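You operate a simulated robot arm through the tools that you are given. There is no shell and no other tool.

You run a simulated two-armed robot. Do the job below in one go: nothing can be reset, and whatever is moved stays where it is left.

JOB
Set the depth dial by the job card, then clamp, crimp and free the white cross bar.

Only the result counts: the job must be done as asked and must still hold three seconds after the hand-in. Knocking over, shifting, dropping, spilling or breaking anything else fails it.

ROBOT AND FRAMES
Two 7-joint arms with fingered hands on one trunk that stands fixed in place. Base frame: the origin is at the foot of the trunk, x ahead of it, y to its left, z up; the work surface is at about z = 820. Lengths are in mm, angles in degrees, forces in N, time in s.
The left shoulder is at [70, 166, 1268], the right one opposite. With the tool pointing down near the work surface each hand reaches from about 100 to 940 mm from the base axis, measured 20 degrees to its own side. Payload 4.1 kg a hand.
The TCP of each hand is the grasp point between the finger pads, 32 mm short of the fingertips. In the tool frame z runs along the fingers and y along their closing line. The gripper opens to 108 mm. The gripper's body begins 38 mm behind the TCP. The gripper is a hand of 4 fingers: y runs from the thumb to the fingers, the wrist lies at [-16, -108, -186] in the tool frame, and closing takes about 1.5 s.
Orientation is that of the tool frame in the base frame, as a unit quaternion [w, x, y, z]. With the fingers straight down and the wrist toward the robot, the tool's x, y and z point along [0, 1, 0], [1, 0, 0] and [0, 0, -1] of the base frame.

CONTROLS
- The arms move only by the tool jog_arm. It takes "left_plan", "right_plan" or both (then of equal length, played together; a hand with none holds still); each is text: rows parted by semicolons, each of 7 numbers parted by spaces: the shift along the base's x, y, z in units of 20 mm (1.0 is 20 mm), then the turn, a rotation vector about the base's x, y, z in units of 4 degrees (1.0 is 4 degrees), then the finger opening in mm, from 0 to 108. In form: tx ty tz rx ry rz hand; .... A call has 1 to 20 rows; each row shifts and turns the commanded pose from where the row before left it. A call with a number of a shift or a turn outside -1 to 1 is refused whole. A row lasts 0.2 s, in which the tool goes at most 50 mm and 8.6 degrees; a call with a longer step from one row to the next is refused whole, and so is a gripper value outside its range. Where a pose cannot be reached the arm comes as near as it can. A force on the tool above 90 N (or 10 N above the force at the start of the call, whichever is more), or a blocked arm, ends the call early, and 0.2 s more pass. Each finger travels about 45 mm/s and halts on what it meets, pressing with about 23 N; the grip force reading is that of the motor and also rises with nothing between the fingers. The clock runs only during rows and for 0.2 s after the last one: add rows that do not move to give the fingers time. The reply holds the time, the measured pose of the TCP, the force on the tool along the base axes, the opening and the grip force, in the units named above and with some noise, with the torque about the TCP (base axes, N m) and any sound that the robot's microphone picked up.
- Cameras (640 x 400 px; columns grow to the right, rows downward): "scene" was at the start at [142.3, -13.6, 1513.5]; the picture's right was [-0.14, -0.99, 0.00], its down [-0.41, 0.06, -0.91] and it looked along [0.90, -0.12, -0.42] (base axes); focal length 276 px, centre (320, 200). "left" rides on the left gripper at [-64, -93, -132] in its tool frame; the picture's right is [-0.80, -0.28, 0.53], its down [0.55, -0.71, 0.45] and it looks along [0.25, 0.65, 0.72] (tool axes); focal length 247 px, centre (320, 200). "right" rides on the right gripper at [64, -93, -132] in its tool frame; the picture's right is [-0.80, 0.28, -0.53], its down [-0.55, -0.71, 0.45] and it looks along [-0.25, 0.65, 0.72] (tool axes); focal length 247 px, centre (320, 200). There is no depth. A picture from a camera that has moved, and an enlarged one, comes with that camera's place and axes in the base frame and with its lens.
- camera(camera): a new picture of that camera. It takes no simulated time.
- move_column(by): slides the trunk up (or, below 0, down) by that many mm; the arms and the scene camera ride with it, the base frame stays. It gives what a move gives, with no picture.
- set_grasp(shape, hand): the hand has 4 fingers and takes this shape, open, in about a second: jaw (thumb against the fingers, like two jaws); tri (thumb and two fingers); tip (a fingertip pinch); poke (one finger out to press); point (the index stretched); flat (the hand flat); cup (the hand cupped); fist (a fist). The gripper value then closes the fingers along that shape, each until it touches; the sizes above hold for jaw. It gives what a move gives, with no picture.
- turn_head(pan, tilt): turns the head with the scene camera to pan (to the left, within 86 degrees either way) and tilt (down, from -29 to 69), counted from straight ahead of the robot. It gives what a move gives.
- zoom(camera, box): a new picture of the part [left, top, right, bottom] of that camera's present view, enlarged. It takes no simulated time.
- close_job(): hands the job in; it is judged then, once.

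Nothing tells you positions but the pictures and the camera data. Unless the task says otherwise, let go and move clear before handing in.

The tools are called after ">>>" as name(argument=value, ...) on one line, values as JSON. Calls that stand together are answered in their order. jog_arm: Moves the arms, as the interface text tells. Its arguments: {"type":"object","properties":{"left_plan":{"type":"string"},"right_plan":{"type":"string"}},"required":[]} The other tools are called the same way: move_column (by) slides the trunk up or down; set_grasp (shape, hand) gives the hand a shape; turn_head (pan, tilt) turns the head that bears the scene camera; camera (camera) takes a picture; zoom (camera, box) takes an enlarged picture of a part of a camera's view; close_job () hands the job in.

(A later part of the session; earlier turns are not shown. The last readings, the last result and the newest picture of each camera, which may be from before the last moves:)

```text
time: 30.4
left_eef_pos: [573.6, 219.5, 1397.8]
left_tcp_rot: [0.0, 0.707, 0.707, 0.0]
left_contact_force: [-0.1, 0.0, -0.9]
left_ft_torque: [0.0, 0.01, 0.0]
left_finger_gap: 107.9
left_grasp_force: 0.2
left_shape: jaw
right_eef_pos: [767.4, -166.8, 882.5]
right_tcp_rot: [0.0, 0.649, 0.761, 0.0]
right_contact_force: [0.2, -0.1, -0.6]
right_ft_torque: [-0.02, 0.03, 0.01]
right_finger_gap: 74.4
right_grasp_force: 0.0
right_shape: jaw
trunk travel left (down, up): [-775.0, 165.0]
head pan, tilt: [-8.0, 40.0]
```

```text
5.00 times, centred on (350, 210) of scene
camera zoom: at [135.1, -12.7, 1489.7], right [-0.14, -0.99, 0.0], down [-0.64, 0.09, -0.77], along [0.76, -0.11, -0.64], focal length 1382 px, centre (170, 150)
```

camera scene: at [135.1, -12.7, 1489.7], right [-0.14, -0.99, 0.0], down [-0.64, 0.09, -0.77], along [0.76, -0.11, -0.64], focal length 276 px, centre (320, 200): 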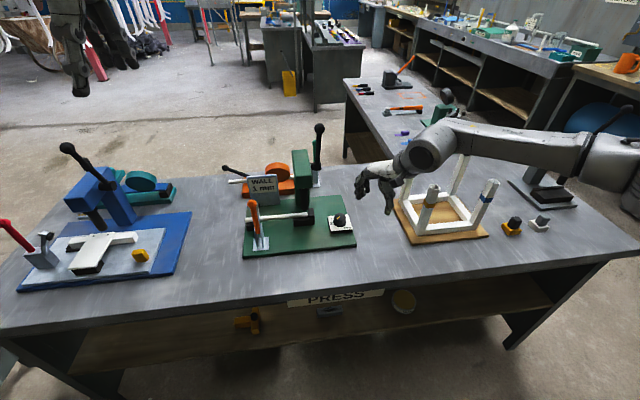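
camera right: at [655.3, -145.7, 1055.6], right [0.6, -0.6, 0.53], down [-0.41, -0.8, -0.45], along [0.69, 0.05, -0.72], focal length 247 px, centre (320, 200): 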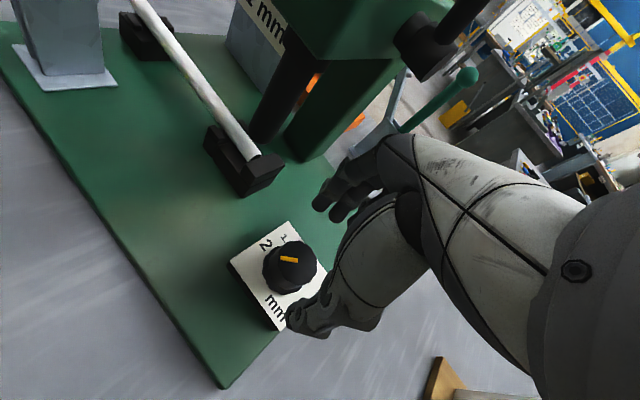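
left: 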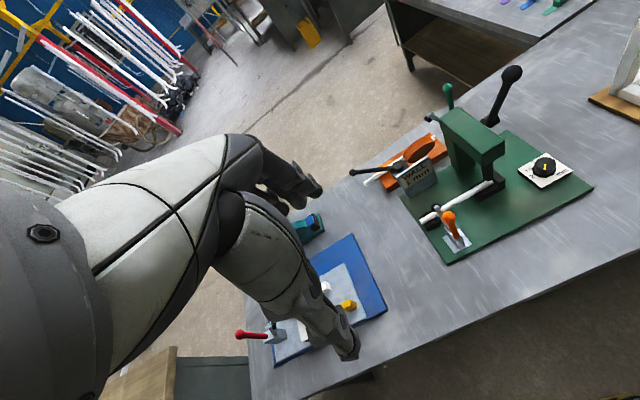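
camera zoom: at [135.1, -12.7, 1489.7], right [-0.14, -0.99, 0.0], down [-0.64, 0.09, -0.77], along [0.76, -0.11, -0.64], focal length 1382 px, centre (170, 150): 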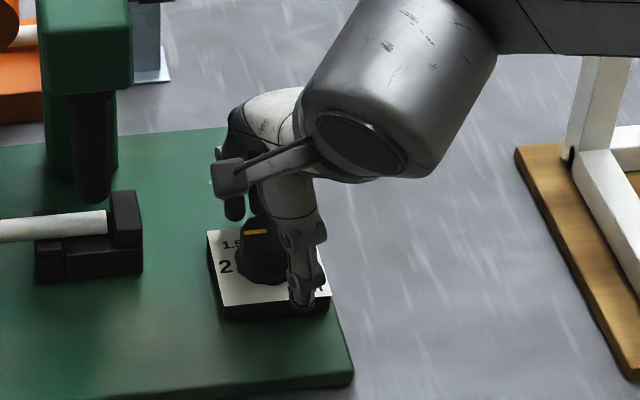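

Pointer still at "2". Grip with full closing and turn in a short burst to see whether the knob follows.

>>> jog_arm(right_plan="0 0 0 0 0 0 50; 0 0 0 0 0 0 20; 0 0 0 0 0 0 0; 0 0 0 0 0 0 0; 0 0 0 0 0 0 0; 0 0 0 0 0 0 0; 0 0 0 0 0 0 0; 0 0 0 0 0 -1 0; 0 0 0 0 0 -1 0; 0 0 0 0 0 -1 0")

>>> zoom(camera="right", box=[220, 150, 420, 350])

```text
time: 32.6
left_eef_pos: [572.9, 219.5, 1398.2]
left_tcp_rot: [0.0, 0.707, 0.707, 0.0]
left_contact_force: [0.1, 0.5, 1.1]
left_ft_torque: [0.06, -0.02, -0.01]
left_finger_gap: 107.5
left_grasp_force: 0.2
left_shape: jaw
right_eef_pos: [766.6, -170.1, 883.0]
right_tcp_rot: [0.001, 0.725, 0.689, -0.001]
right_contact_force: [0.4, -6.4, 7.3]
right_ft_torque: [-0.11, -0.22, 0.82]
right_finger_gap: 40.9
right_grasp_force: 22.6
right_shape: jaw
trunk travel left (down, up): [-775.0, 165.0]
head pan, tilt: [-8.0, 40.0]
```

```text
2.00 times, centred on (320, 250) of right
camera zoom: at [678.5, -100.2, 1014.0], right [0.24, -0.81, 0.53], down [-0.73, -0.51, -0.45], along [0.64, -0.28, -0.72], focal length 494 px, centre (320, 100)
```

zoom: 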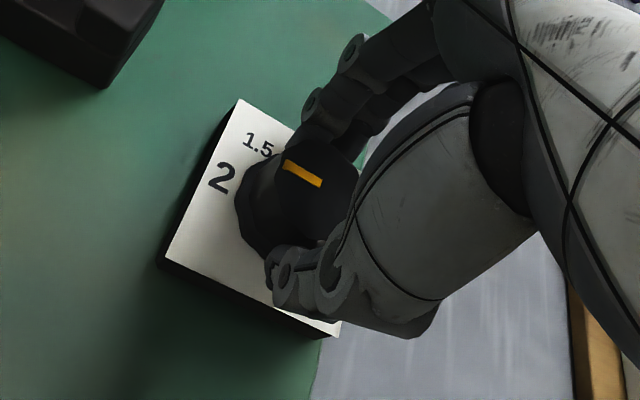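

Now the fingers hold the knob's full width (41 mm gap) and the torque has risen to 0.8 Nm with little motion yet. Continue turning a bit further.

>>> jog_arm(right_plan="0 0 0 0 0 -1 0; 0 0 0 0 0 -1 0; 0 0 0 0 0 -1 0")

>>> zoom(camera="right", box=[220, 150, 420, 350])

```text
time: 33.5
left_eef_pos: [574.6, 220.8, 1398.3]
left_tcp_rot: [0.0, 0.708, 0.707, 0.0]
left_contact_force: [-1.0, 0.9, 0.6]
left_ft_torque: [-0.01, 0.01, -0.02]
left_finger_gap: 107.5
left_grasp_force: 0.0
left_shape: jaw
right_eef_pos: [767.2, -165.7, 883.2]
right_tcp_rot: [-0.001, 0.792, 0.61, 0.0]
right_contact_force: [0.7, -3.5, 6.8]
right_ft_torque: [-0.18, -0.39, 0.66]
right_finger_gap: 41.8
right_grasp_force: 23.3
right_shape: jaw
trunk travel left (down, up): [-775.0, 165.0]
head pan, tilt: [-8.0, 40.0]
```

```text
2.00 times, centred on (320, 250) of right
camera zoom: at [694.6, -80.0, 1014.1], right [0.07, -0.84, 0.53], down [-0.82, -0.35, -0.45], along [0.56, -0.41, -0.72], focal length 494 px, centre (320, 100)
```

zoom: 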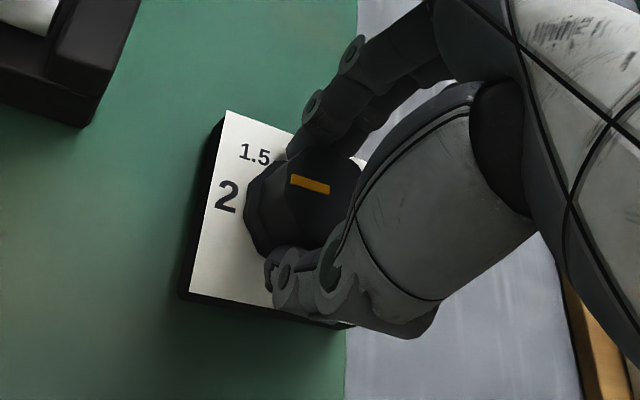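

The hand slips again around the knob (pointer still 90°), and the +7 N vertical force suggests the fingertips are touching the plate. I'll look at how the fingers sit on the knob.

>>> zoom(camera="scene", box=[325, 195, 365, 235])

>>> zoom(camera="right", box=[270, 190, 370, 290])

>>> camera(camera="left")

```text
10.00 times, centred on (345, 215) of scene
camera zoom: at [134.1, -12.1, 1489.8], right [-0.14, -0.99, 0.0], down [-0.64, 0.09, -0.77], along [0.76, -0.11, -0.64], focal length 2765 px, centre (70, 50)
```

zoom: 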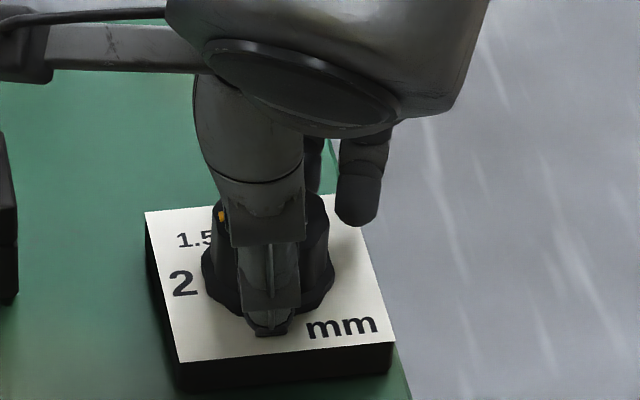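

```text
4.00 times, centred on (320, 240) of right
camera zoom: at [694.6, -80.0, 1014.1], right [0.07, -0.84, 0.53], down [-0.82, -0.35, -0.45], along [0.56, -0.41, -0.72], focal length 988 px, centre (320, 40)
```

zoom: 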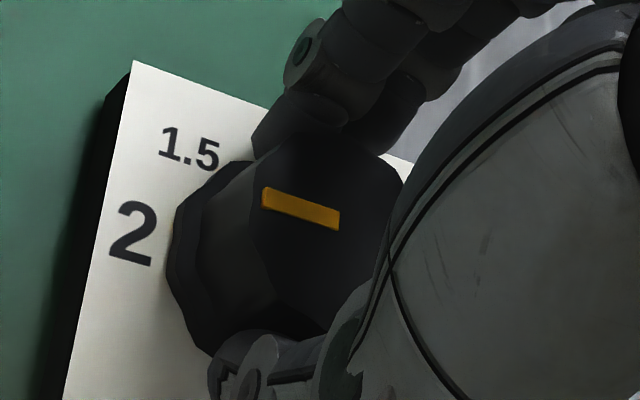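

```text
taken
camera left: at [479.7, 156.9, 1529.5], right [-0.28, -0.8, -0.53], down [-0.71, 0.55, -0.45], along [0.65, 0.25, -0.72], focal length 247 px, centre (320, 200)
```

left: 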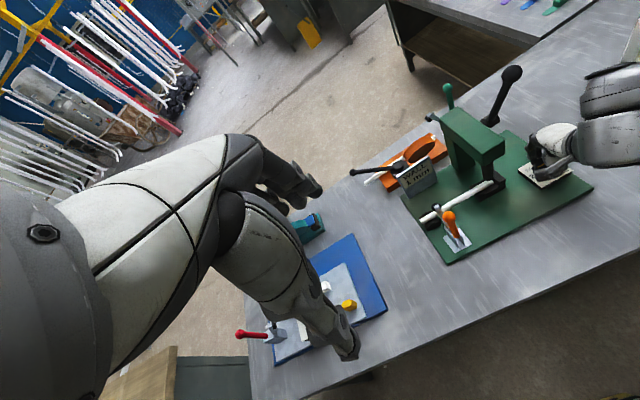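

The thumb tip is down on the knob's wide flange and the plate. I'll open, yaw back, raise about 5 mm so the fingers hold the knob's body, and try again with full closing.

>>> jog_arm(right_plan="0 0 0 0 0 0 45; 0 0 0 0 0 0 75; 0 0 0.1 0 0 0 75; 0 0 0.15 0 0 0 75; 0 0 0 0 0 1 75; 0 0 0 0 0 1 75; 0 0 0 0 0 1 75; 0 0 0 0 0 1 75; 0 0 0 0 0 1 75; 0 0 0 0 0 1 75; 0 0 0 0 0 0 50; 0 0 0 0 0 0 30; 0 0 0 0 0 0 0; 0 0 0 0 0 0 0; 0 0 0 0 0 0 0; 0 0 0 0 0 0 0; 0 0 0 0 0 0 0")

>>> zoom(camera="right", box=[270, 190, 370, 290])

>>> zoom(camera="scene", box=[325, 195, 365, 235])

```text
time: 37.0
left_eef_pos: [574.5, 219.0, 1397.7]
left_tcp_rot: [0.0, 0.707, 0.707, 0.0]
left_contact_force: [0.4, -0.6, -0.4]
left_ft_torque: [0.0, 0.01, 0.0]
left_finger_gap: 107.6
left_grasp_force: 0.0
left_shape: jaw
right_eef_pos: [767.1, -166.5, 887.7]
right_tcp_rot: [-0.001, 0.649, 0.761, -0.001]
right_contact_force: [-2.6, -1.2, -0.9]
right_ft_torque: [0.0, 0.0, 0.0]
right_finger_gap: 30.0
right_grasp_force: 23.0
right_shape: jaw
trunk travel left (down, up): [-775.0, 165.0]
head pan, tilt: [-8.0, 40.0]
```

```text
4.00 times, centred on (320, 240) of right
camera zoom: at [666.3, -118.7, 1018.1], right [0.41, -0.74, 0.53], down [-0.61, -0.65, -0.45], along [0.68, -0.14, -0.72], focal length 988 px, centre (320, 40)
```

zoom: 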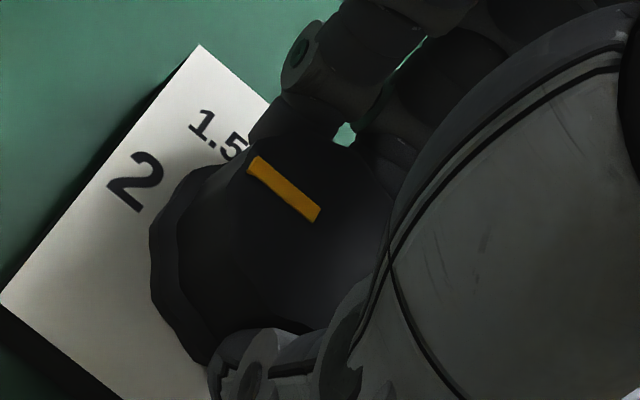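

```text
10.00 times, centred on (345, 215) of scene
camera zoom: at [134.9, -13.1, 1489.7], right [-0.14, -0.99, 0.0], down [-0.64, 0.09, -0.77], along [0.76, -0.11, -0.64], focal length 2765 px, centre (70, 50)
```

zoom: 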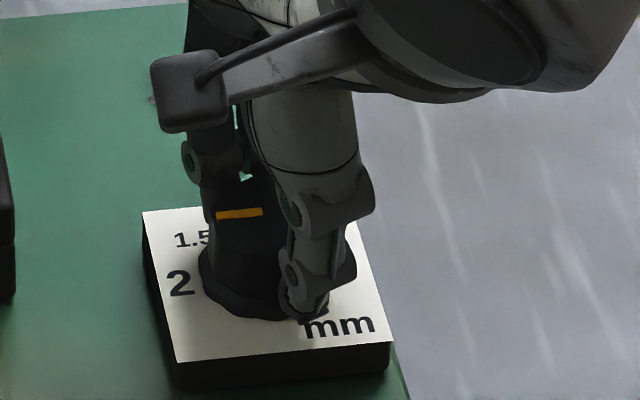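

Gripping the body now (gap 30, 23 N). Turn three small steps and check torque and pointer.

>>> jog_arm(right_plan="0 0 0 0 0 -0.75 0; 0 0 0 0 0 -0.75 0")

>>> zoom(camera="right", box=[270, 190, 370, 290])

>>> jog_arm(right_plan="0 0 0 0 0 -0.75 0; 0 0 0 0 0 -0.75 0")

>>> zoom(camera="right", box=[270, 190, 370, 290])

```text
time: 37.6
left_eef_pos: [573.3, 218.1, 1398.9]
left_tcp_rot: [0.0, 0.707, 0.707, 0.0]
left_contact_force: [0.3, -0.5, 0.6]
left_ft_torque: [0.0, -0.02, -0.01]
left_finger_gap: 107.7
left_grasp_force: 0.0
left_shape: jaw
right_eef_pos: [767.8, -166.9, 886.5]
right_tcp_rot: [0.0, 0.689, 0.725, 0.0]
right_contact_force: [-3.8, -4.0, -1.4]
right_ft_torque: [-0.12, 0.08, 0.4]
right_finger_gap: 29.6
right_grasp_force: 23.3
right_shape: jaw
trunk travel left (down, up): [-775.0, 165.0]
head pan, tilt: [-8.0, 40.0]
```

```text
4.00 times, centred on (320, 240) of right
camera zoom: at [672.3, -108.9, 1018.1], right [0.33, -0.78, 0.53], down [-0.68, -0.59, -0.45], along [0.66, -0.21, -0.72], focal length 988 px, centre (320, 40)
```

zoom: 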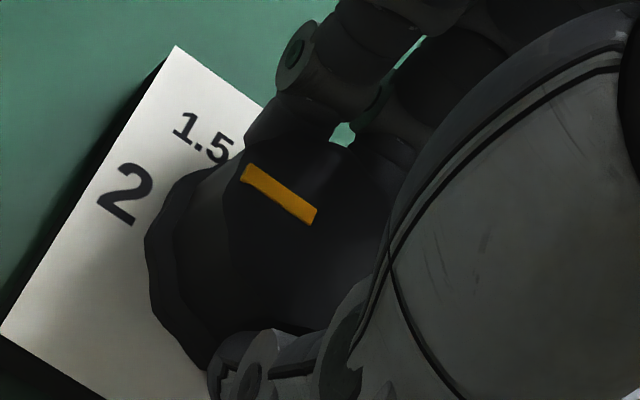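

```text
time: 38.2
left_eef_pos: [573.8, 218.1, 1399.3]
left_tcp_rot: [0.0, 0.707, 0.707, 0.0]
left_contact_force: [0.0, -0.2, 0.3]
left_ft_torque: [0.03, -0.02, 0.02]
left_finger_gap: 107.5
left_grasp_force: 0.1
left_shape: jaw
right_eef_pos: [768.3, -168.9, 886.8]
right_tcp_rot: [0.0, 0.725, 0.688, 0.0]
right_contact_force: [-4.7, -9.6, -1.0]
right_ft_torque: [-0.27, 0.1, 0.56]
right_finger_gap: 29.2
right_grasp_force: 23.2
right_shape: jaw
trunk travel left (down, up): [-775.0, 165.0]
head pan, tilt: [-8.0, 40.0]
```

```text
4.00 times, centred on (320, 240) of right
camera zoom: at [678.9, -100.6, 1018.1], right [0.24, -0.81, 0.53], down [-0.73, -0.51, -0.45], along [0.64, -0.28, -0.72], focal length 988 px, centre (320, 40)
```

zoom: 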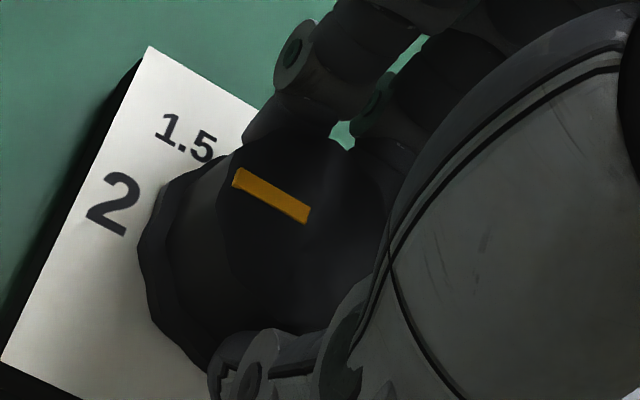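

The pointer stays put clockwise against 0.56 Nm. I'll test the other direction with this same grip to learn whether "2" is a stop or a detent.

>>> jog_arm(right_plan="0 0 0 0 0 0.75 0; 0 0 0 0 0 0.75 0; 0 0 0 0 0 0.75 0; 0 0 0 0 0 0.75 0")

>>> zoom(camera="right", box=[270, 190, 370, 290])

```text
time: 39.2
left_eef_pos: [574.0, 217.4, 1398.3]
left_tcp_rot: [0.0, 0.708, 0.707, 0.001]
left_contact_force: [0.2, -0.5, 0.6]
left_ft_torque: [0.01, -0.01, 0.02]
left_finger_gap: 107.5
left_grasp_force: 0.1
left_shape: jaw
right_eef_pos: [767.9, -168.0, 886.6]
right_tcp_rot: [0.0, 0.649, 0.761, 0.0]
right_contact_force: [0.1, -10.1, 3.0]
right_ft_torque: [-0.24, 0.0, 0.01]
right_finger_gap: 29.2
right_grasp_force: 22.7
right_shape: jaw
trunk travel left (down, up): [-775.0, 165.0]
head pan, tilt: [-8.0, 40.0]
```

```text
4.00 times, centred on (320, 240) of right
camera zoom: at [666.7, -120.1, 1017.8], right [0.41, -0.74, 0.53], down [-0.61, -0.65, -0.45], along [0.68, -0.14, -0.72], focal length 988 px, centre (320, 40)
```

zoom: 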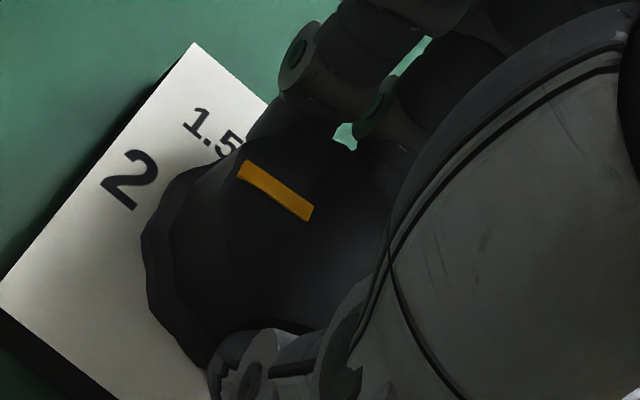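

Mostly unloading so far. Continue a few more degrees anticlockwise to see if it moves freely that way.

>>> jog_arm(right_plan="0 0 0 0 0 0.75 0; 0 0 0 0 0 0.75 0; 0 0 0 0 0 0.75 0")

>>> zoom(camera="right", box=[270, 190, 370, 290])

```text
time: 40.0
left_eef_pos: [574.8, 218.1, 1398.3]
left_tcp_rot: [-0.001, 0.708, 0.707, 0.0]
left_contact_force: [0.0, -0.2, -0.2]
left_ft_torque: [-0.02, 0.03, 0.0]
left_finger_gap: 107.6
left_grasp_force: 0.0
left_shape: jaw
right_eef_pos: [767.6, -169.0, 887.1]
right_tcp_rot: [0.001, 0.587, 0.81, 0.0]
right_contact_force: [2.4, -8.9, 1.4]
right_ft_torque: [-0.26, -0.08, 0.0]
right_finger_gap: 29.1
right_grasp_force: 23.0
right_shape: jaw
trunk travel left (down, up): [-775.0, 165.0]
head pan, tilt: [-8.0, 40.0]
```

```text
4.00 times, centred on (320, 240) of right
camera zoom: at [660.8, -136.3, 1017.9], right [0.52, -0.67, 0.53], down [-0.5, -0.74, -0.45], along [0.69, -0.03, -0.72], focal length 988 px, centre (320, 40)
```

zoom: 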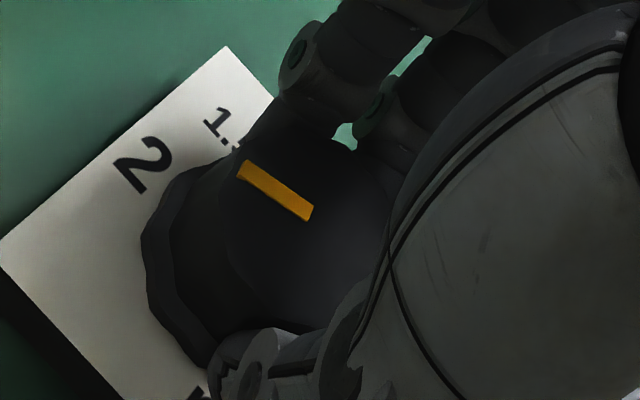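

Anticlockwise the knob moves freely with zero torque, while clockwise it stops hard at "2". I need to see the whole dial face unobstructed before deciding; I'll let go, lift and back off.

>>> jog_arm(right_plan="0 0 0 0 0 0 45; 0 0 0 0 0 0 75; 0 0 0 0 0 0 75; 0 0 0 0 0 0 75; 0 0 0.8 0 0 0 75; 0 0 0.8 0 0 0 75; 0 0 0.8 0 0 0 75; -0.6 -0.6 0.5 0 0 0 75; -0.6 -0.6 0.5 0 0 0 75; -0.6 -0.6 0.5 0 0 0 75; -0.6 -0.6 0.5 0 0 0 75; -0.6 -0.6 0.5 0 0 0 75; 0 0 0 0 0 0 75")

>>> zoom(camera="right", box=[200, 130, 360, 290])

>>> zoom(camera="scene", box=[325, 200, 365, 240])

>>> zoom(camera="left", box=[510, 140, 580, 195])

```text
time: 42.9
left_eef_pos: [575.8, 219.7, 1399.6]
left_tcp_rot: [0.0, 0.707, 0.707, 0.001]
left_contact_force: [0.0, 0.4, -1.0]
left_ft_torque: [0.01, 0.04, 0.0]
left_finger_gap: 107.5
left_grasp_force: 0.1
left_shape: jaw
right_eef_pos: [705.9, -228.8, 986.1]
right_tcp_rot: [-0.001, 0.587, 0.81, -0.001]
right_contact_force: [-0.9, 0.7, 0.0]
right_ft_torque: [-0.02, -0.04, 0.03]
right_finger_gap: 74.6
right_grasp_force: 0.0
right_shape: jaw
trunk travel left (down, up): [-775.0, 165.0]
head pan, tilt: [-8.0, 40.0]
```

```text
2.50 times, centred on (280, 210) of right
camera zoom: at [598.2, -196.2, 1117.3], right [0.52, -0.67, 0.53], down [-0.5, -0.74, -0.45], along [0.69, -0.04, -0.72], focal length 617 px, centre (420, 175)
```

zoom: 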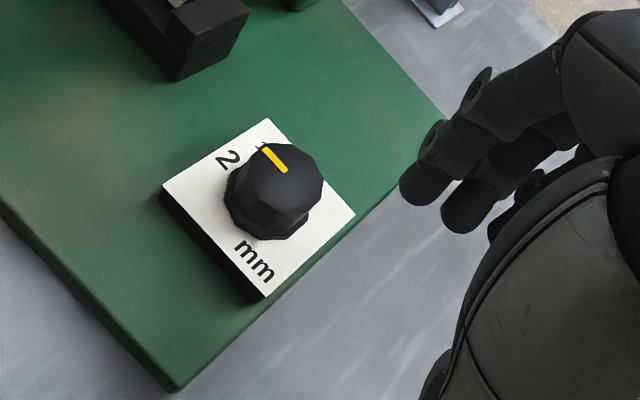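

```text
10.00 times, centred on (345, 220) of scene
camera zoom: at [135.7, -12.3, 1489.6], right [-0.14, -0.99, 0.0], down [-0.64, 0.09, -0.77], along [0.76, -0.11, -0.64], focal length 2765 px, centre (70, 0)
```

zoom: 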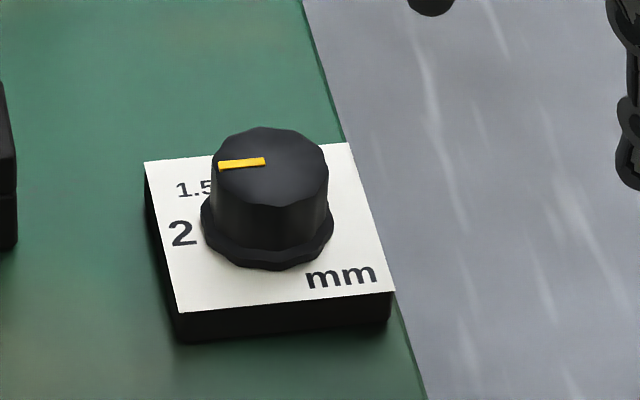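

```text
7.27 times, centred on (545, 168) of left
camera zoom: at [481.4, 156.6, 1528.9], right [-0.28, -0.8, -0.53], down [-0.71, 0.55, -0.45], along [0.65, 0.25, -0.72], focal length 1796 px, centre (-1316, 436)
```

zoom: 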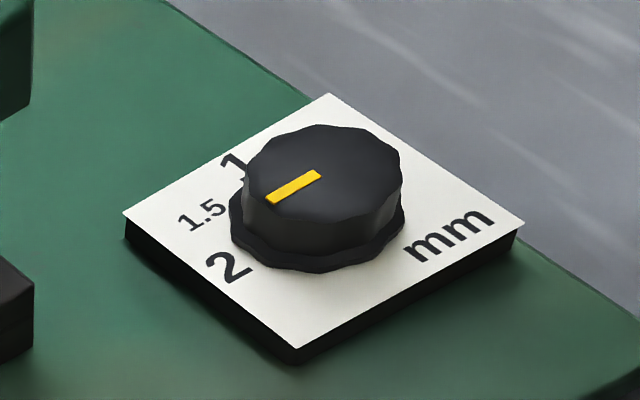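

After release the pointer snapped back to "2" exactly. Before going on I'll check the surroundings for any other sign or table related to the dial, and view the dial plate from other sides.

>>> turn_head(pan=-8, tilt=15)

>>> camera(camera="scene")

>>> zoom(camera="scene", box=[200, 60, 360, 160])

>>> zoom(camera="scene", box=[460, 60, 640, 220])

```text
time: 43.7
left_eef_pos: [573.7, 220.1, 1398.7]
left_tcp_rot: [0.0, 0.707, 0.707, 0.0]
left_contact_force: [0.4, 0.0, 0.4]
left_ft_torque: [0.02, -0.04, 0.02]
left_finger_gap: 107.6
left_grasp_force: 0.1
left_shape: jaw
right_eef_pos: [705.7, -227.8, 985.5]
right_tcp_rot: [-0.001, 0.587, 0.81, 0.0]
right_contact_force: [0.0, -0.2, 0.6]
right_ft_torque: [0.01, 0.01, -0.01]
right_finger_gap: 74.6
right_grasp_force: 0.1
right_shape: jaw
trunk travel left (down, up): [-775.0, 165.0]
head pan, tilt: [-8.0, 15.0]
```

```text
taken
camera scene: at [143.2, -14.2, 1529.2], right [-0.14, -0.99, 0.0], down [-0.26, 0.04, -0.97], along [0.96, -0.13, -0.26], focal length 276 px, centre (320, 200)
```

scene: 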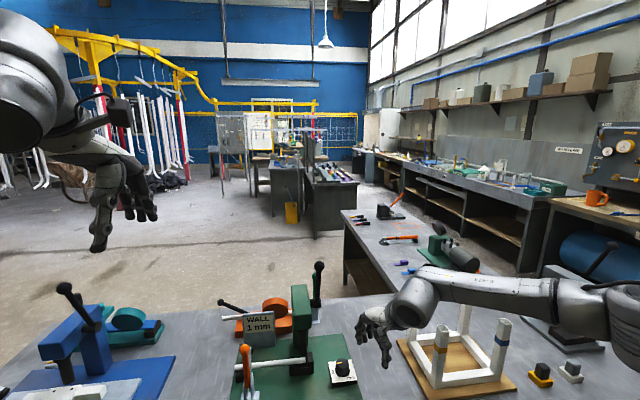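

```text
4.00 times, centred on (280, 110) of scene
camera zoom: at [143.2, -14.2, 1529.2], right [-0.14, -0.99, 0.0], down [-0.26, 0.04, -0.97], along [0.96, -0.13, -0.26], focal length 1106 px, centre (480, 560)
```

zoom: 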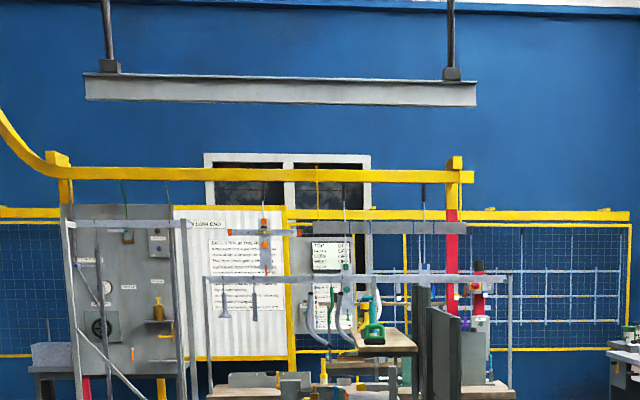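

```text
2.50 times, centred on (550, 140) of scene
camera zoom: at [143.2, -14.2, 1529.2], right [-0.14, -0.99, 0.0], down [-0.26, 0.04, -0.97], along [0.96, -0.13, -0.26], focal length 691 px, centre (-255, 350)
```

zoom: 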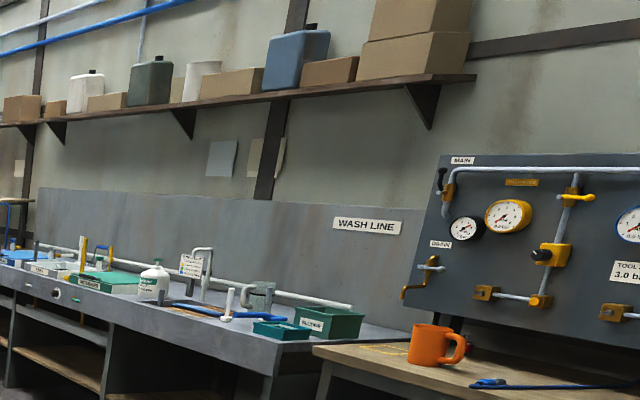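

>>> zoom(camera="scene", box=[242, 108, 302, 148])

>>> zoom(camera="scene", box=[250, 115, 280, 135])

>>> zoom(camera="scene", box=[274, 118, 294, 144])

>>> zoom(camera="scene", box=[560, 110, 640, 220])

>>> zoom(camera="scene", box=[240, 300, 290, 350])

```text
10.00 times, centred on (272, 128) of scene
camera zoom: at [143.2, -14.2, 1529.2], right [-0.14, -0.99, 0.0], down [-0.26, 0.04, -0.97], along [0.96, -0.13, -0.26], focal length 2765 px, centre (800, 920)
```

zoom: 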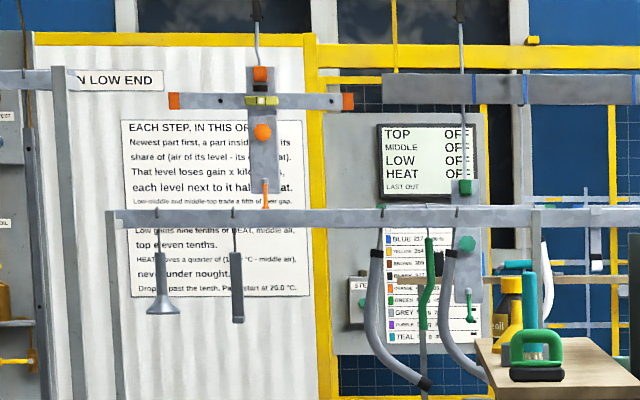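

```text
16.00 times, centred on (265, 125) of scene
camera zoom: at [143.2, -14.2, 1529.2], right [-0.14, -0.99, 0.0], down [-0.26, 0.04, -0.97], along [0.96, -0.13, -0.26], focal length 4424 px, centre (1200, 1400)
```

zoom: 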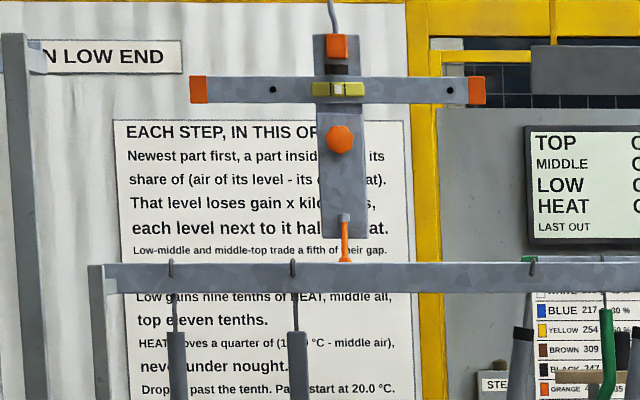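

```text
15.38 times, centred on (284, 131) of scene
camera zoom: at [143.2, -14.2, 1529.2], right [-0.14, -0.99, 0.0], down [-0.26, 0.04, -0.97], along [0.96, -0.13, -0.26], focal length 4254 px, centre (874, 1262)
```

zoom: 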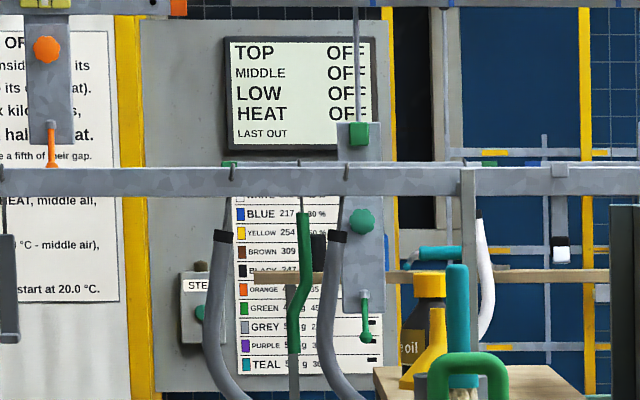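

```text
3.64 times, centred on (600, 165) of scene
camera zoom: at [143.2, -14.2, 1529.2], right [-0.14, -0.99, 0.0], down [-0.26, 0.04, -0.97], along [0.96, -0.13, -0.26], focal length 1006 px, centre (-698, 327)
```

zoom: 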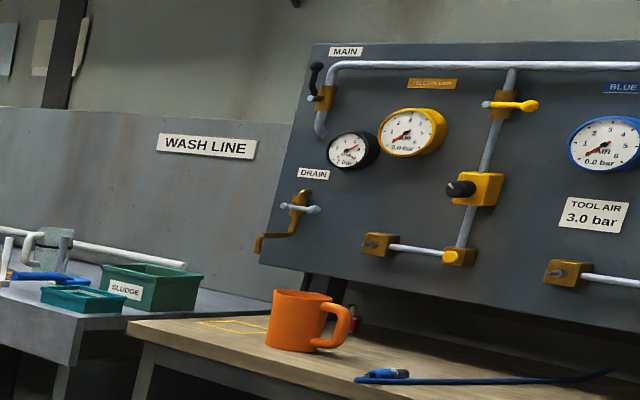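

```text
8.00 times, centred on (265, 325) of scene
camera zoom: at [143.2, -14.2, 1529.2], right [-0.14, -0.99, 0.0], down [-0.26, 0.04, -0.97], along [0.96, -0.13, -0.26], focal length 2212 px, centre (760, -800)
```

zoom: 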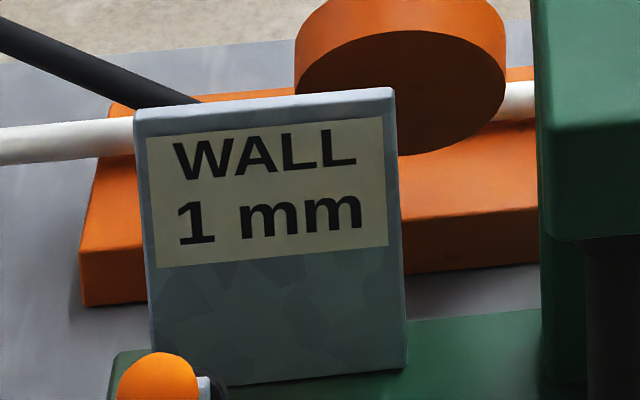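

The surroundings hold signs for other stations only, so the card's "1 mm" is what counts. Since clockwise stops at "2", I'll probe the dial anticlockwise to find its real range: yaw the hand to −31°, go back over the knob and grip.

>>> jog_arm(right_plan="0 0 0 0 0 -1 75; 0 0 0 0 0 -1 75; 0 0 0 0 0 -1 75; 0 0 0 0 0 -1 75; 0 0 0 0 0 -1 75; 0 0 0 0 0 -1 75; 0 0 0 0 0 -1 75; 0 0 0 0 0 -1 75; 0 0 0 0 0 -1 75; 0 0 0 0 0 -1 75; 0 0 0 0 0 -1 75; 0.6 0.6 -0.5 0 0 0 75; 0.6 0.6 -0.5 0 0 0 75; 0.6 0.6 -0.5 0 0 0 75; 0.6 0.6 -0.5 0 0 0 75; 0.6 0.6 -0.5 0 0 0 75; 0 0 0 0 0 0 75")

>>> turn_head(pan=-8, tilt=40)

>>> zoom(camera="scene", box=[290, 130, 410, 250])

>>> zoom(camera="right", box=[220, 150, 420, 350])

```text
time: 47.3
left_eef_pos: [574.6, 218.4, 1398.9]
left_tcp_rot: [0.0, 0.707, 0.707, 0.0]
left_contact_force: [0.1, -0.6, -0.2]
left_ft_torque: [0.01, 0.01, -0.02]
left_finger_gap: 107.4
left_grasp_force: 0.0
left_shape: jaw
right_eef_pos: [770.6, -169.7, 935.4]
right_tcp_rot: [0.0, 0.847, 0.531, 0.0]
right_contact_force: [1.0, 0.3, -0.6]
right_ft_torque: [-0.01, -0.01, 0.0]
right_finger_gap: 74.6
right_grasp_force: 0.1
right_shape: jaw
trunk travel left (down, up): [-775.0, 165.0]
head pan, tilt: [-8.0, 15.0]
```

```text
time: 48.2
left_eef_pos: [574.3, 220.1, 1398.4]
left_tcp_rot: [0.001, 0.708, 0.706, 0.0]
left_contact_force: [0.1, -0.2, -0.8]
left_ft_torque: [0.01, 0.01, 0.0]
left_finger_gap: 107.7
left_grasp_force: 0.0
left_shape: jaw
right_eef_pos: [768.4, -168.6, 936.9]
right_tcp_rot: [0.0, 0.847, 0.531, -0.001]
right_contact_force: [-0.2, 0.0, -0.5]
right_ft_torque: [-0.02, -0.03, 0.02]
right_finger_gap: 74.4
right_grasp_force: 0.1
right_shape: jaw
trunk travel left (down, up): [-775.0, 165.0]
head pan, tilt: [-8.0, 40.0]
```

```text
3.33 times, centred on (350, 190) of scene
camera zoom: at [135.3, -12.6, 1489.7], right [-0.14, -0.99, 0.0], down [-0.64, 0.09, -0.77], along [0.76, -0.11, -0.64], focal length 922 px, centre (220, 233)
```

zoom: 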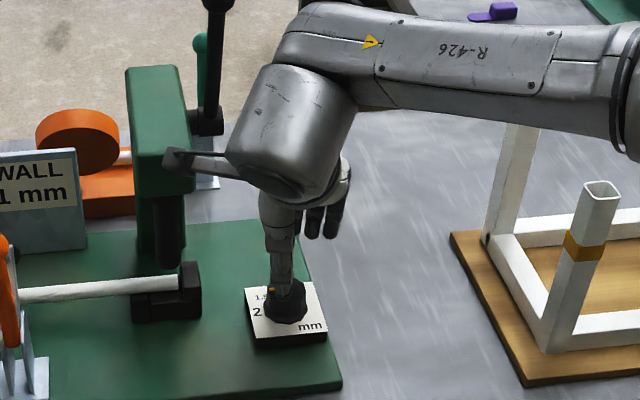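

```text
2.00 times, centred on (320, 250) of right
camera zoom: at [715.5, -70.6, 1067.2], right [-0.09, -0.84, 0.53], down [-0.88, -0.19, -0.45], along [0.47, -0.51, -0.72], focal length 494 px, centre (320, 100)
```

zoom: 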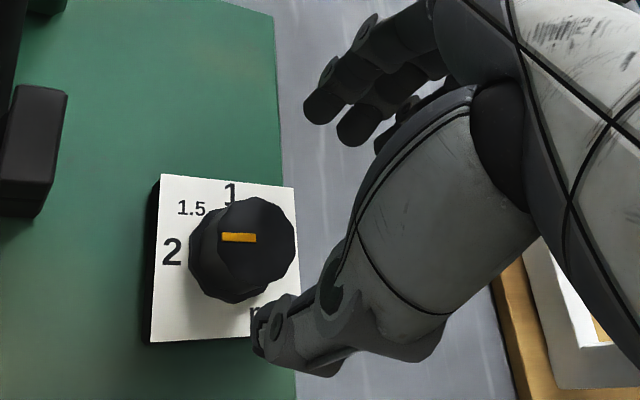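

The pointer clearly reads "2" here and labels 1, 1.5, 2 are the only ones. I'll lower, grip, and turn anticlockwise 36° to see how it behaves.

>>> jog_arm(right_plan="0 0.05 -0.6 0 0 0 75; 0 0.05 -0.6 0 0 0 75; 0 0 -0.6 0 0 0 75; 0 0 -0.6 0 0 0 75; 0 0 -0.05 0 0 0 75; 0 0 0 0 0 0 50; 0 0 0 0 0 0 30; 0 0 0 0 0 0 0; 0 0 0 0 0 0 0; 0 0 0 0 0 0 0; 0 0 0 0 0 0 0; 0 0 0 0 0 0 0; 0 0 0 0 0 1 0; 0 0 0 0 0 1 0; 0 0 0 0 0 1 0; 0 0 0 0 0 1 0; 0 0 0 0 0 1 0")

>>> zoom(camera="right", box=[220, 150, 420, 350])

```text
time: 51.8
left_eef_pos: [573.6, 219.0, 1398.8]
left_tcp_rot: [0.001, 0.707, 0.707, 0.0]
left_contact_force: [0.6, -0.4, 0.2]
left_ft_torque: [0.0, -0.01, 0.03]
left_finger_gap: 107.7
left_grasp_force: 0.1
left_shape: jaw
right_eef_pos: [766.5, -165.6, 888.0]
right_tcp_rot: [0.0, 0.743, 0.669, -0.001]
right_contact_force: [-2.4, -0.5, 1.8]
right_ft_torque: [0.01, 0.07, 0.0]
right_finger_gap: 30.0
right_grasp_force: 22.6
right_shape: jaw
trunk travel left (down, up): [-775.0, 165.0]
head pan, tilt: [-8.0, 40.0]
```

```text
2.00 times, centred on (320, 250) of right
camera zoom: at [682.0, -92.8, 1018.4], right [0.2, -0.82, 0.53], down [-0.76, -0.47, -0.45], along [0.62, -0.31, -0.72], focal length 494 px, centre (320, 100)
```

zoom: 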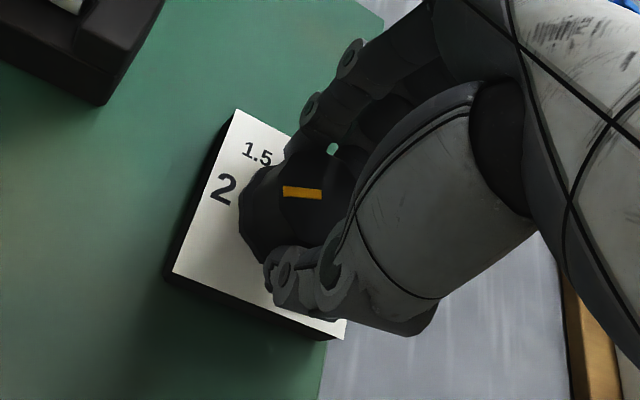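

It follows freely with zero torque (pointer now ~110°). Continue anticlockwise.

>>> jog_arm(right_plan="0 0 0 0 0 1 0; 0 0 0 0 0 1 0; 0 0 0 0 0 1 0; 0 0 0 0 0 1 0; 0 0 0 0 0 1 0")

>>> zoom(camera="right", box=[220, 150, 420, 350])

```text
time: 53.0
left_eef_pos: [573.0, 219.9, 1397.5]
left_tcp_rot: [-0.001, 0.707, 0.707, 0.0]
left_contact_force: [-0.3, 0.9, 0.0]
left_ft_torque: [-0.04, 0.03, 0.01]
left_finger_gap: 107.7
left_grasp_force: 0.0
left_shape: jaw
right_eef_pos: [767.9, -166.0, 886.7]
right_tcp_rot: [0.0, 0.615, 0.789, 0.001]
right_contact_force: [1.6, -1.4, 5.6]
right_ft_torque: [-0.02, -0.02, 0.03]
right_finger_gap: 30.2
right_grasp_force: 23.1
right_shape: jaw
trunk travel left (down, up): [-775.0, 165.0]
head pan, tilt: [-8.0, 40.0]
```

```text
2.00 times, centred on (320, 250) of right
camera zoom: at [661.7, -125.9, 1018.1], right [0.47, -0.7, 0.53], down [-0.55, -0.71, -0.45], along [0.69, -0.08, -0.72], focal length 494 px, centre (320, 100)
```

zoom: 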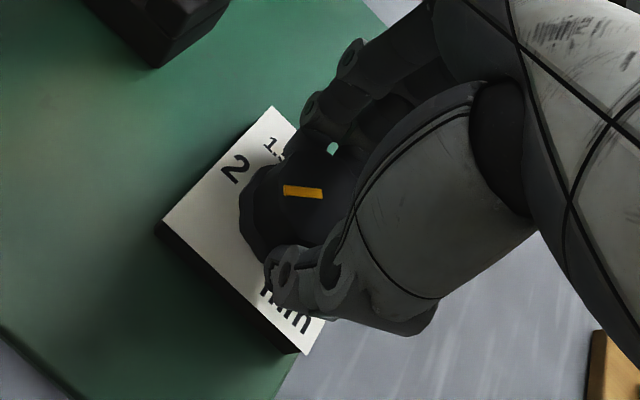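

Pointer now ~130°, still free. I'll release, watch where it settles, yaw back, and continue anticlockwise to look for the other end stop.

>>> jog_arm(right_plan="0 0 0 0 0 0 45; 0 0 0 0 0 0 75; 0 0 0 0 0 0 75; 0 0 0 0 0 0 75; 0 0 0 0 0 -1 75; 0 0 0 0 0 -1 75; 0 0 0 0 0 -1 75; 0 0 0 0 0 -1 75; 0 0 0 0 0 -1 75; 0 0 0 0 0 -1 75; 0 0 0 0 0 -1 75; 0 0 0 0 0 -1 75; 0 0 0 0 0 -1 75; 0 0 0 0 0 -1 75; 0 0 0 0 0 -1 75; 0 0 0 0 0 0 75")

>>> zoom(camera="right", box=[220, 150, 420, 350])

```text
time: 56.4
left_eef_pos: [574.8, 219.3, 1398.6]
left_tcp_rot: [0.0, 0.707, 0.707, 0.0]
left_contact_force: [0.8, -0.4, 0.5]
left_ft_torque: [-0.04, 0.02, 0.0]
left_finger_gap: 107.7
left_grasp_force: 0.2
left_shape: jaw
right_eef_pos: [768.1, -163.9, 887.3]
right_tcp_rot: [0.0, 0.866, 0.501, 0.0]
right_contact_force: [0.0, -0.3, 0.1]
right_ft_torque: [0.01, -0.05, 0.01]
right_finger_gap: 74.5
right_grasp_force: 0.1
right_shape: jaw
trunk travel left (down, up): [-775.0, 165.0]
head pan, tilt: [-8.0, 40.0]
```

```text
2.00 times, centred on (320, 250) of right
camera zoom: at [720.0, -63.0, 1018.1], right [-0.15, -0.83, 0.53], down [-0.89, -0.12, -0.45], along [0.44, -0.54, -0.72], focal length 494 px, centre (320, 100)
```

zoom: 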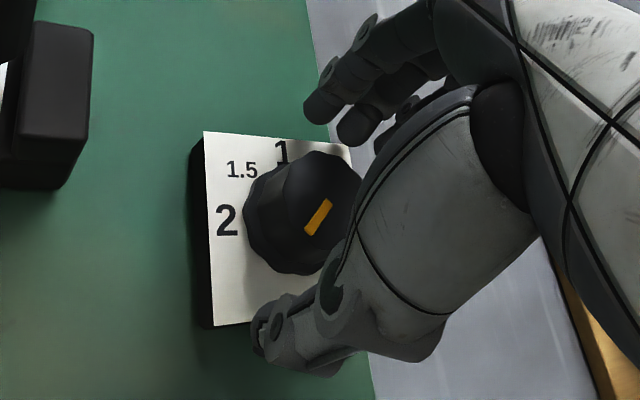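

Released, it settled at ~135–138°, the same as at the start: so there are click positions every 45°. Continue anticlockwise another 44°.

>>> jog_arm(right_plan="0 -0.1 0 0 0 0 75; 0 0 0 0 0 0 50; 0 0 0 0 0 0 30; 0 0 0 0 0 0 0; 0 0 0 0 0 0 0; 0 0 0 0 0 0 0; 0 0 0 0 0 0 0; 0 0 0 0 0 0 0; 0 0 0 0 0 1 0; 0 0 0 0 0 1 0; 0 0 0 0 0 1 0; 0 0 0 0 0 1 0; 0 0 0 0 0 1 0; 0 0 0 0 0 1 0; 0 0 0 0 0 1 0; 0 0 0 0 0 1 0; 0 0 0 0 0 1 0; 0 0 0 0 0 1 0; 0 0 0 0 0 1 0")

>>> zoom(camera="right", box=[220, 150, 420, 350])

```text
time: 60.4
left_eef_pos: [573.3, 221.6, 1398.9]
left_tcp_rot: [0.001, 0.707, 0.707, -0.001]
left_contact_force: [0.2, -0.4, -0.1]
left_ft_torque: [-0.05, -0.01, 0.02]
left_finger_gap: 107.6
left_grasp_force: 0.1
left_shape: jaw
right_eef_pos: [766.6, -165.4, 887.8]
right_tcp_rot: [0.001, 0.614, 0.789, -0.001]
right_contact_force: [-0.7, 7.5, 1.2]
right_ft_torque: [0.22, -0.01, -0.01]
right_finger_gap: 30.0
right_grasp_force: 23.1
right_shape: jaw
trunk travel left (down, up): [-775.0, 165.0]
head pan, tilt: [-8.0, 40.0]
```

```text
2.00 times, centred on (320, 250) of right
camera zoom: at [661.5, -125.8, 1018.0], right [0.47, -0.7, 0.53], down [-0.55, -0.71, -0.45], along [0.69, -0.08, -0.72], focal length 494 px, centre (320, 100)
```

zoom: 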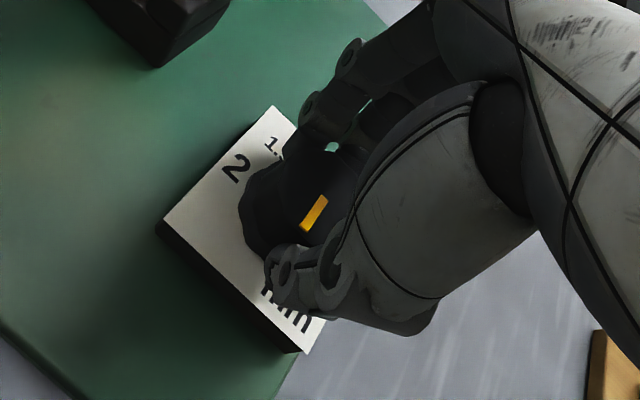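

Pointer ~180°, still free. Keep going anticlockwise: release, yaw back, re-grip.

>>> jog_arm(right_plan="0 0 0 0 0 0 45; 0 0 0 0 0 0 75; 0 0 0 0 0 0 75; 0 0 0 0 0 0 75; 0 0 0 0 0 -1 75; 0 0 0 0 0 -1 75; 0 0 0 0 0 -1 75; 0 0 0 0 0 -1 75; 0 0 0 0 0 -1 75; 0 0 0 0 0 -1 75; 0 0 0 0 0 -1 75; 0 0 0 0 0 -1 75; 0 0 0 0 0 -1 75; 0 0 0 0 0 -1 75; 0 0 0 0 0 -1 75; 0 0 0 0 0 0 75")

>>> zoom(camera="right", box=[220, 150, 420, 350])

>>> jog_arm(right_plan="0 0 0 0 0 0 75; 0 0 0 0 0 0 50; 0 0 0 0 0 0 30; 0 0 0 0 0 0 0; 0 0 0 0 0 0 0; 0 0 0 0 0 0 0; 0 0 0 0 0 0 0; 0 0 0 0 0 0 0; 0 0 0 0 0 1 0; 0 0 0 0 0 1 0; 0 0 0 0 0 1 0; 0 0 0 0 0 1 0; 0 0 0 0 0 1 0; 0 0 0 0 0 1 0; 0 0 0 0 0 1 0; 0 0 0 0 0 1 0; 0 0 0 0 0 1 0; 0 0 0 0 0 1 0; 0 0 0 0 0 1 0")

>>> zoom(camera="right", box=[220, 150, 420, 350])

```text
time: 63.8
left_eef_pos: [573.4, 220.7, 1397.5]
left_tcp_rot: [0.0, 0.707, 0.707, 0.0]
left_contact_force: [-0.4, 0.0, -0.5]
left_ft_torque: [-0.01, -0.02, 0.0]
left_finger_gap: 107.6
left_grasp_force: 0.0
left_shape: jaw
right_eef_pos: [767.4, -166.4, 886.0]
right_tcp_rot: [0.0, 0.866, 0.501, 0.0]
right_contact_force: [-0.5, -0.5, 0.1]
right_ft_torque: [-0.01, 0.02, -0.01]
right_finger_gap: 74.5
right_grasp_force: 0.1
right_shape: jaw
trunk travel left (down, up): [-775.0, 165.0]
head pan, tilt: [-8.0, 40.0]
```

```text
2.00 times, centred on (320, 250) of right
camera zoom: at [720.0, -65.1, 1017.9], right [-0.15, -0.83, 0.53], down [-0.89, -0.12, -0.45], along [0.44, -0.54, -0.72], focal length 494 px, centre (320, 100)
```

zoom: 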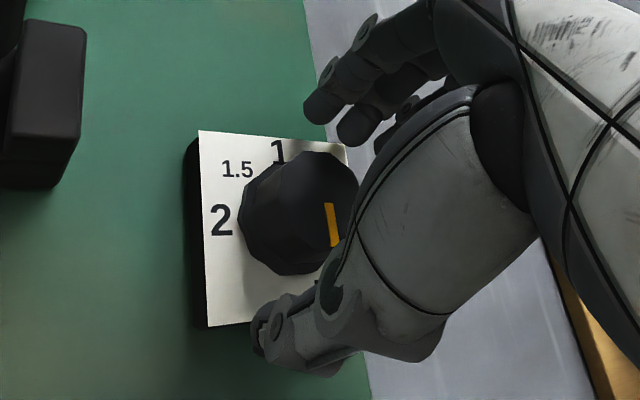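

```text
time: 67.8
left_eef_pos: [572.4, 216.5, 1398.2]
left_tcp_rot: [0.0, 0.707, 0.707, 0.0]
left_contact_force: [-0.1, 0.3, -0.1]
left_ft_torque: [0.02, -0.01, 0.01]
left_finger_gap: 107.4
left_grasp_force: 0.1
left_shape: jaw
right_eef_pos: [768.3, -169.8, 886.9]
right_tcp_rot: [0.001, 0.615, 0.788, -0.001]
right_contact_force: [2.1, -14.5, 4.2]
right_ft_torque: [-0.32, -0.1, -0.39]
right_finger_gap: 29.8
right_grasp_force: 23.8
right_shape: jaw
trunk travel left (down, up): [-775.0, 165.0]
head pan, tilt: [-8.0, 40.0]
```

```text
2.00 times, centred on (320, 250) of right
camera zoom: at [663.2, -130.9, 1017.2], right [0.47, -0.7, 0.53], down [-0.55, -0.7, -0.45], along [0.69, -0.08, -0.72], focal length 494 px, centre (320, 100)
```

zoom: 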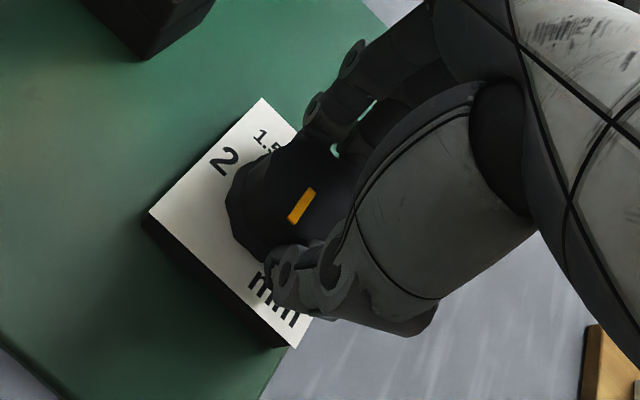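

At ~180° the knob again stops hard (−0.39 Nm, slipping). So the dial has just three click positions, pointer at 90°, 135°, 180°, while the three labels sit at 0°, 45°, 90°. I'll back off and inspect the knob closely for another index mark.

>>> jog_arm(right_plan="0 0 0 0 0 0 45; 0 0 0 0 0 0 75; 0 0 0 0 0 0 75; 0 0 0 0 0 0 75; 0 0 0.8 0 0 0 75; 0 0 0.8 0 0 0 75; 0 0 0.8 0 0 0 75; -0.6 -0.6 0.5 0 0 0 75; -0.6 -0.6 0.5 0 0 0 75; -0.6 -0.6 0.5 0 0 0 75; -0.6 -0.6 0.5 0 0 0 75; -0.6 -0.6 0.5 0 0 0 75; -0.6 -0.6 0.5 0 0 0 75; 0 0 0 0 0 0 75")

>>> zoom(camera="right", box=[230, 140, 320, 230])

>>> zoom(camera="scene", box=[325, 200, 365, 240])

>>> zoom(camera="left", box=[520, 145, 570, 185])

```text
time: 70.8
left_eef_pos: [574.5, 219.6, 1397.3]
left_tcp_rot: [0.0, 0.707, 0.707, 0.0]
left_contact_force: [0.2, -0.2, 0.0]
left_ft_torque: [0.01, 0.04, -0.01]
left_finger_gap: 107.5
left_grasp_force: 0.1
left_shape: jaw
right_eef_pos: [697.5, -238.5, 996.4]
right_tcp_rot: [0.0, 0.615, 0.789, -0.001]
right_contact_force: [0.0, 0.0, 0.1]
right_ft_torque: [0.01, -0.02, -0.01]
right_finger_gap: 74.7
right_grasp_force: 0.0
right_shape: jaw
trunk travel left (down, up): [-775.0, 165.0]
head pan, tilt: [-8.0, 40.0]
```

```text
4.44 times, centred on (275, 185) of right
camera zoom: at [592.5, -199.7, 1126.5], right [0.47, -0.7, 0.53], down [-0.55, -0.7, -0.45], along [0.69, -0.08, -0.72], focal length 1098 px, centre (520, 267)
```

zoom: 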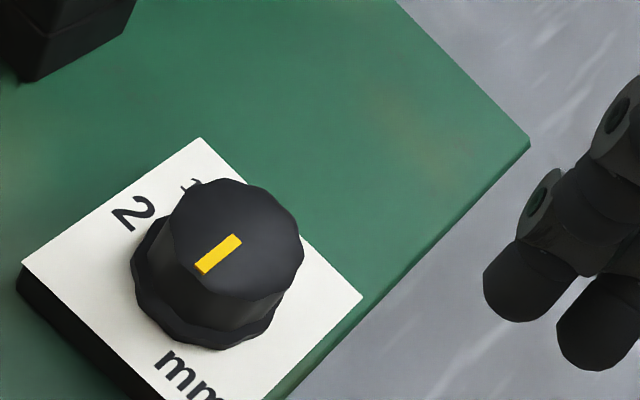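

```text
10.00 times, centred on (345, 220) of scene
camera zoom: at [135.5, -12.5, 1489.6], right [-0.14, -0.99, 0.0], down [-0.64, 0.09, -0.77], along [0.76, -0.11, -0.64], focal length 2765 px, centre (70, 0)
```

zoom: 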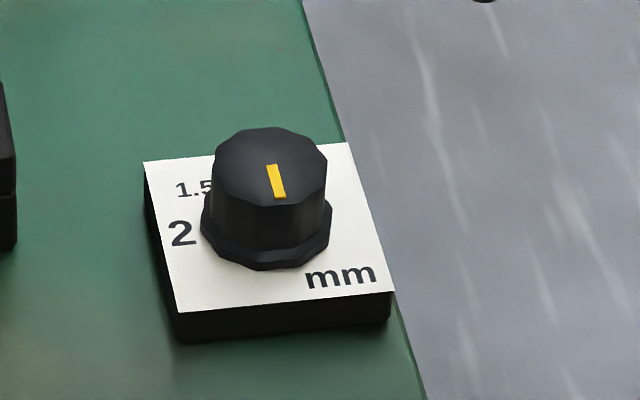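

```text
10.00 times, centred on (545, 165) of left
camera zoom: at [481.2, 156.4, 1529.0], right [-0.28, -0.8, -0.53], down [-0.71, 0.55, -0.45], along [0.65, 0.25, -0.72], focal length 2470 px, centre (-1930, 550)
```

zoom: 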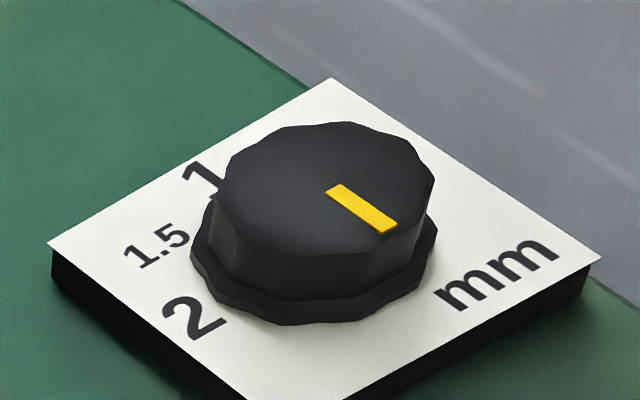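

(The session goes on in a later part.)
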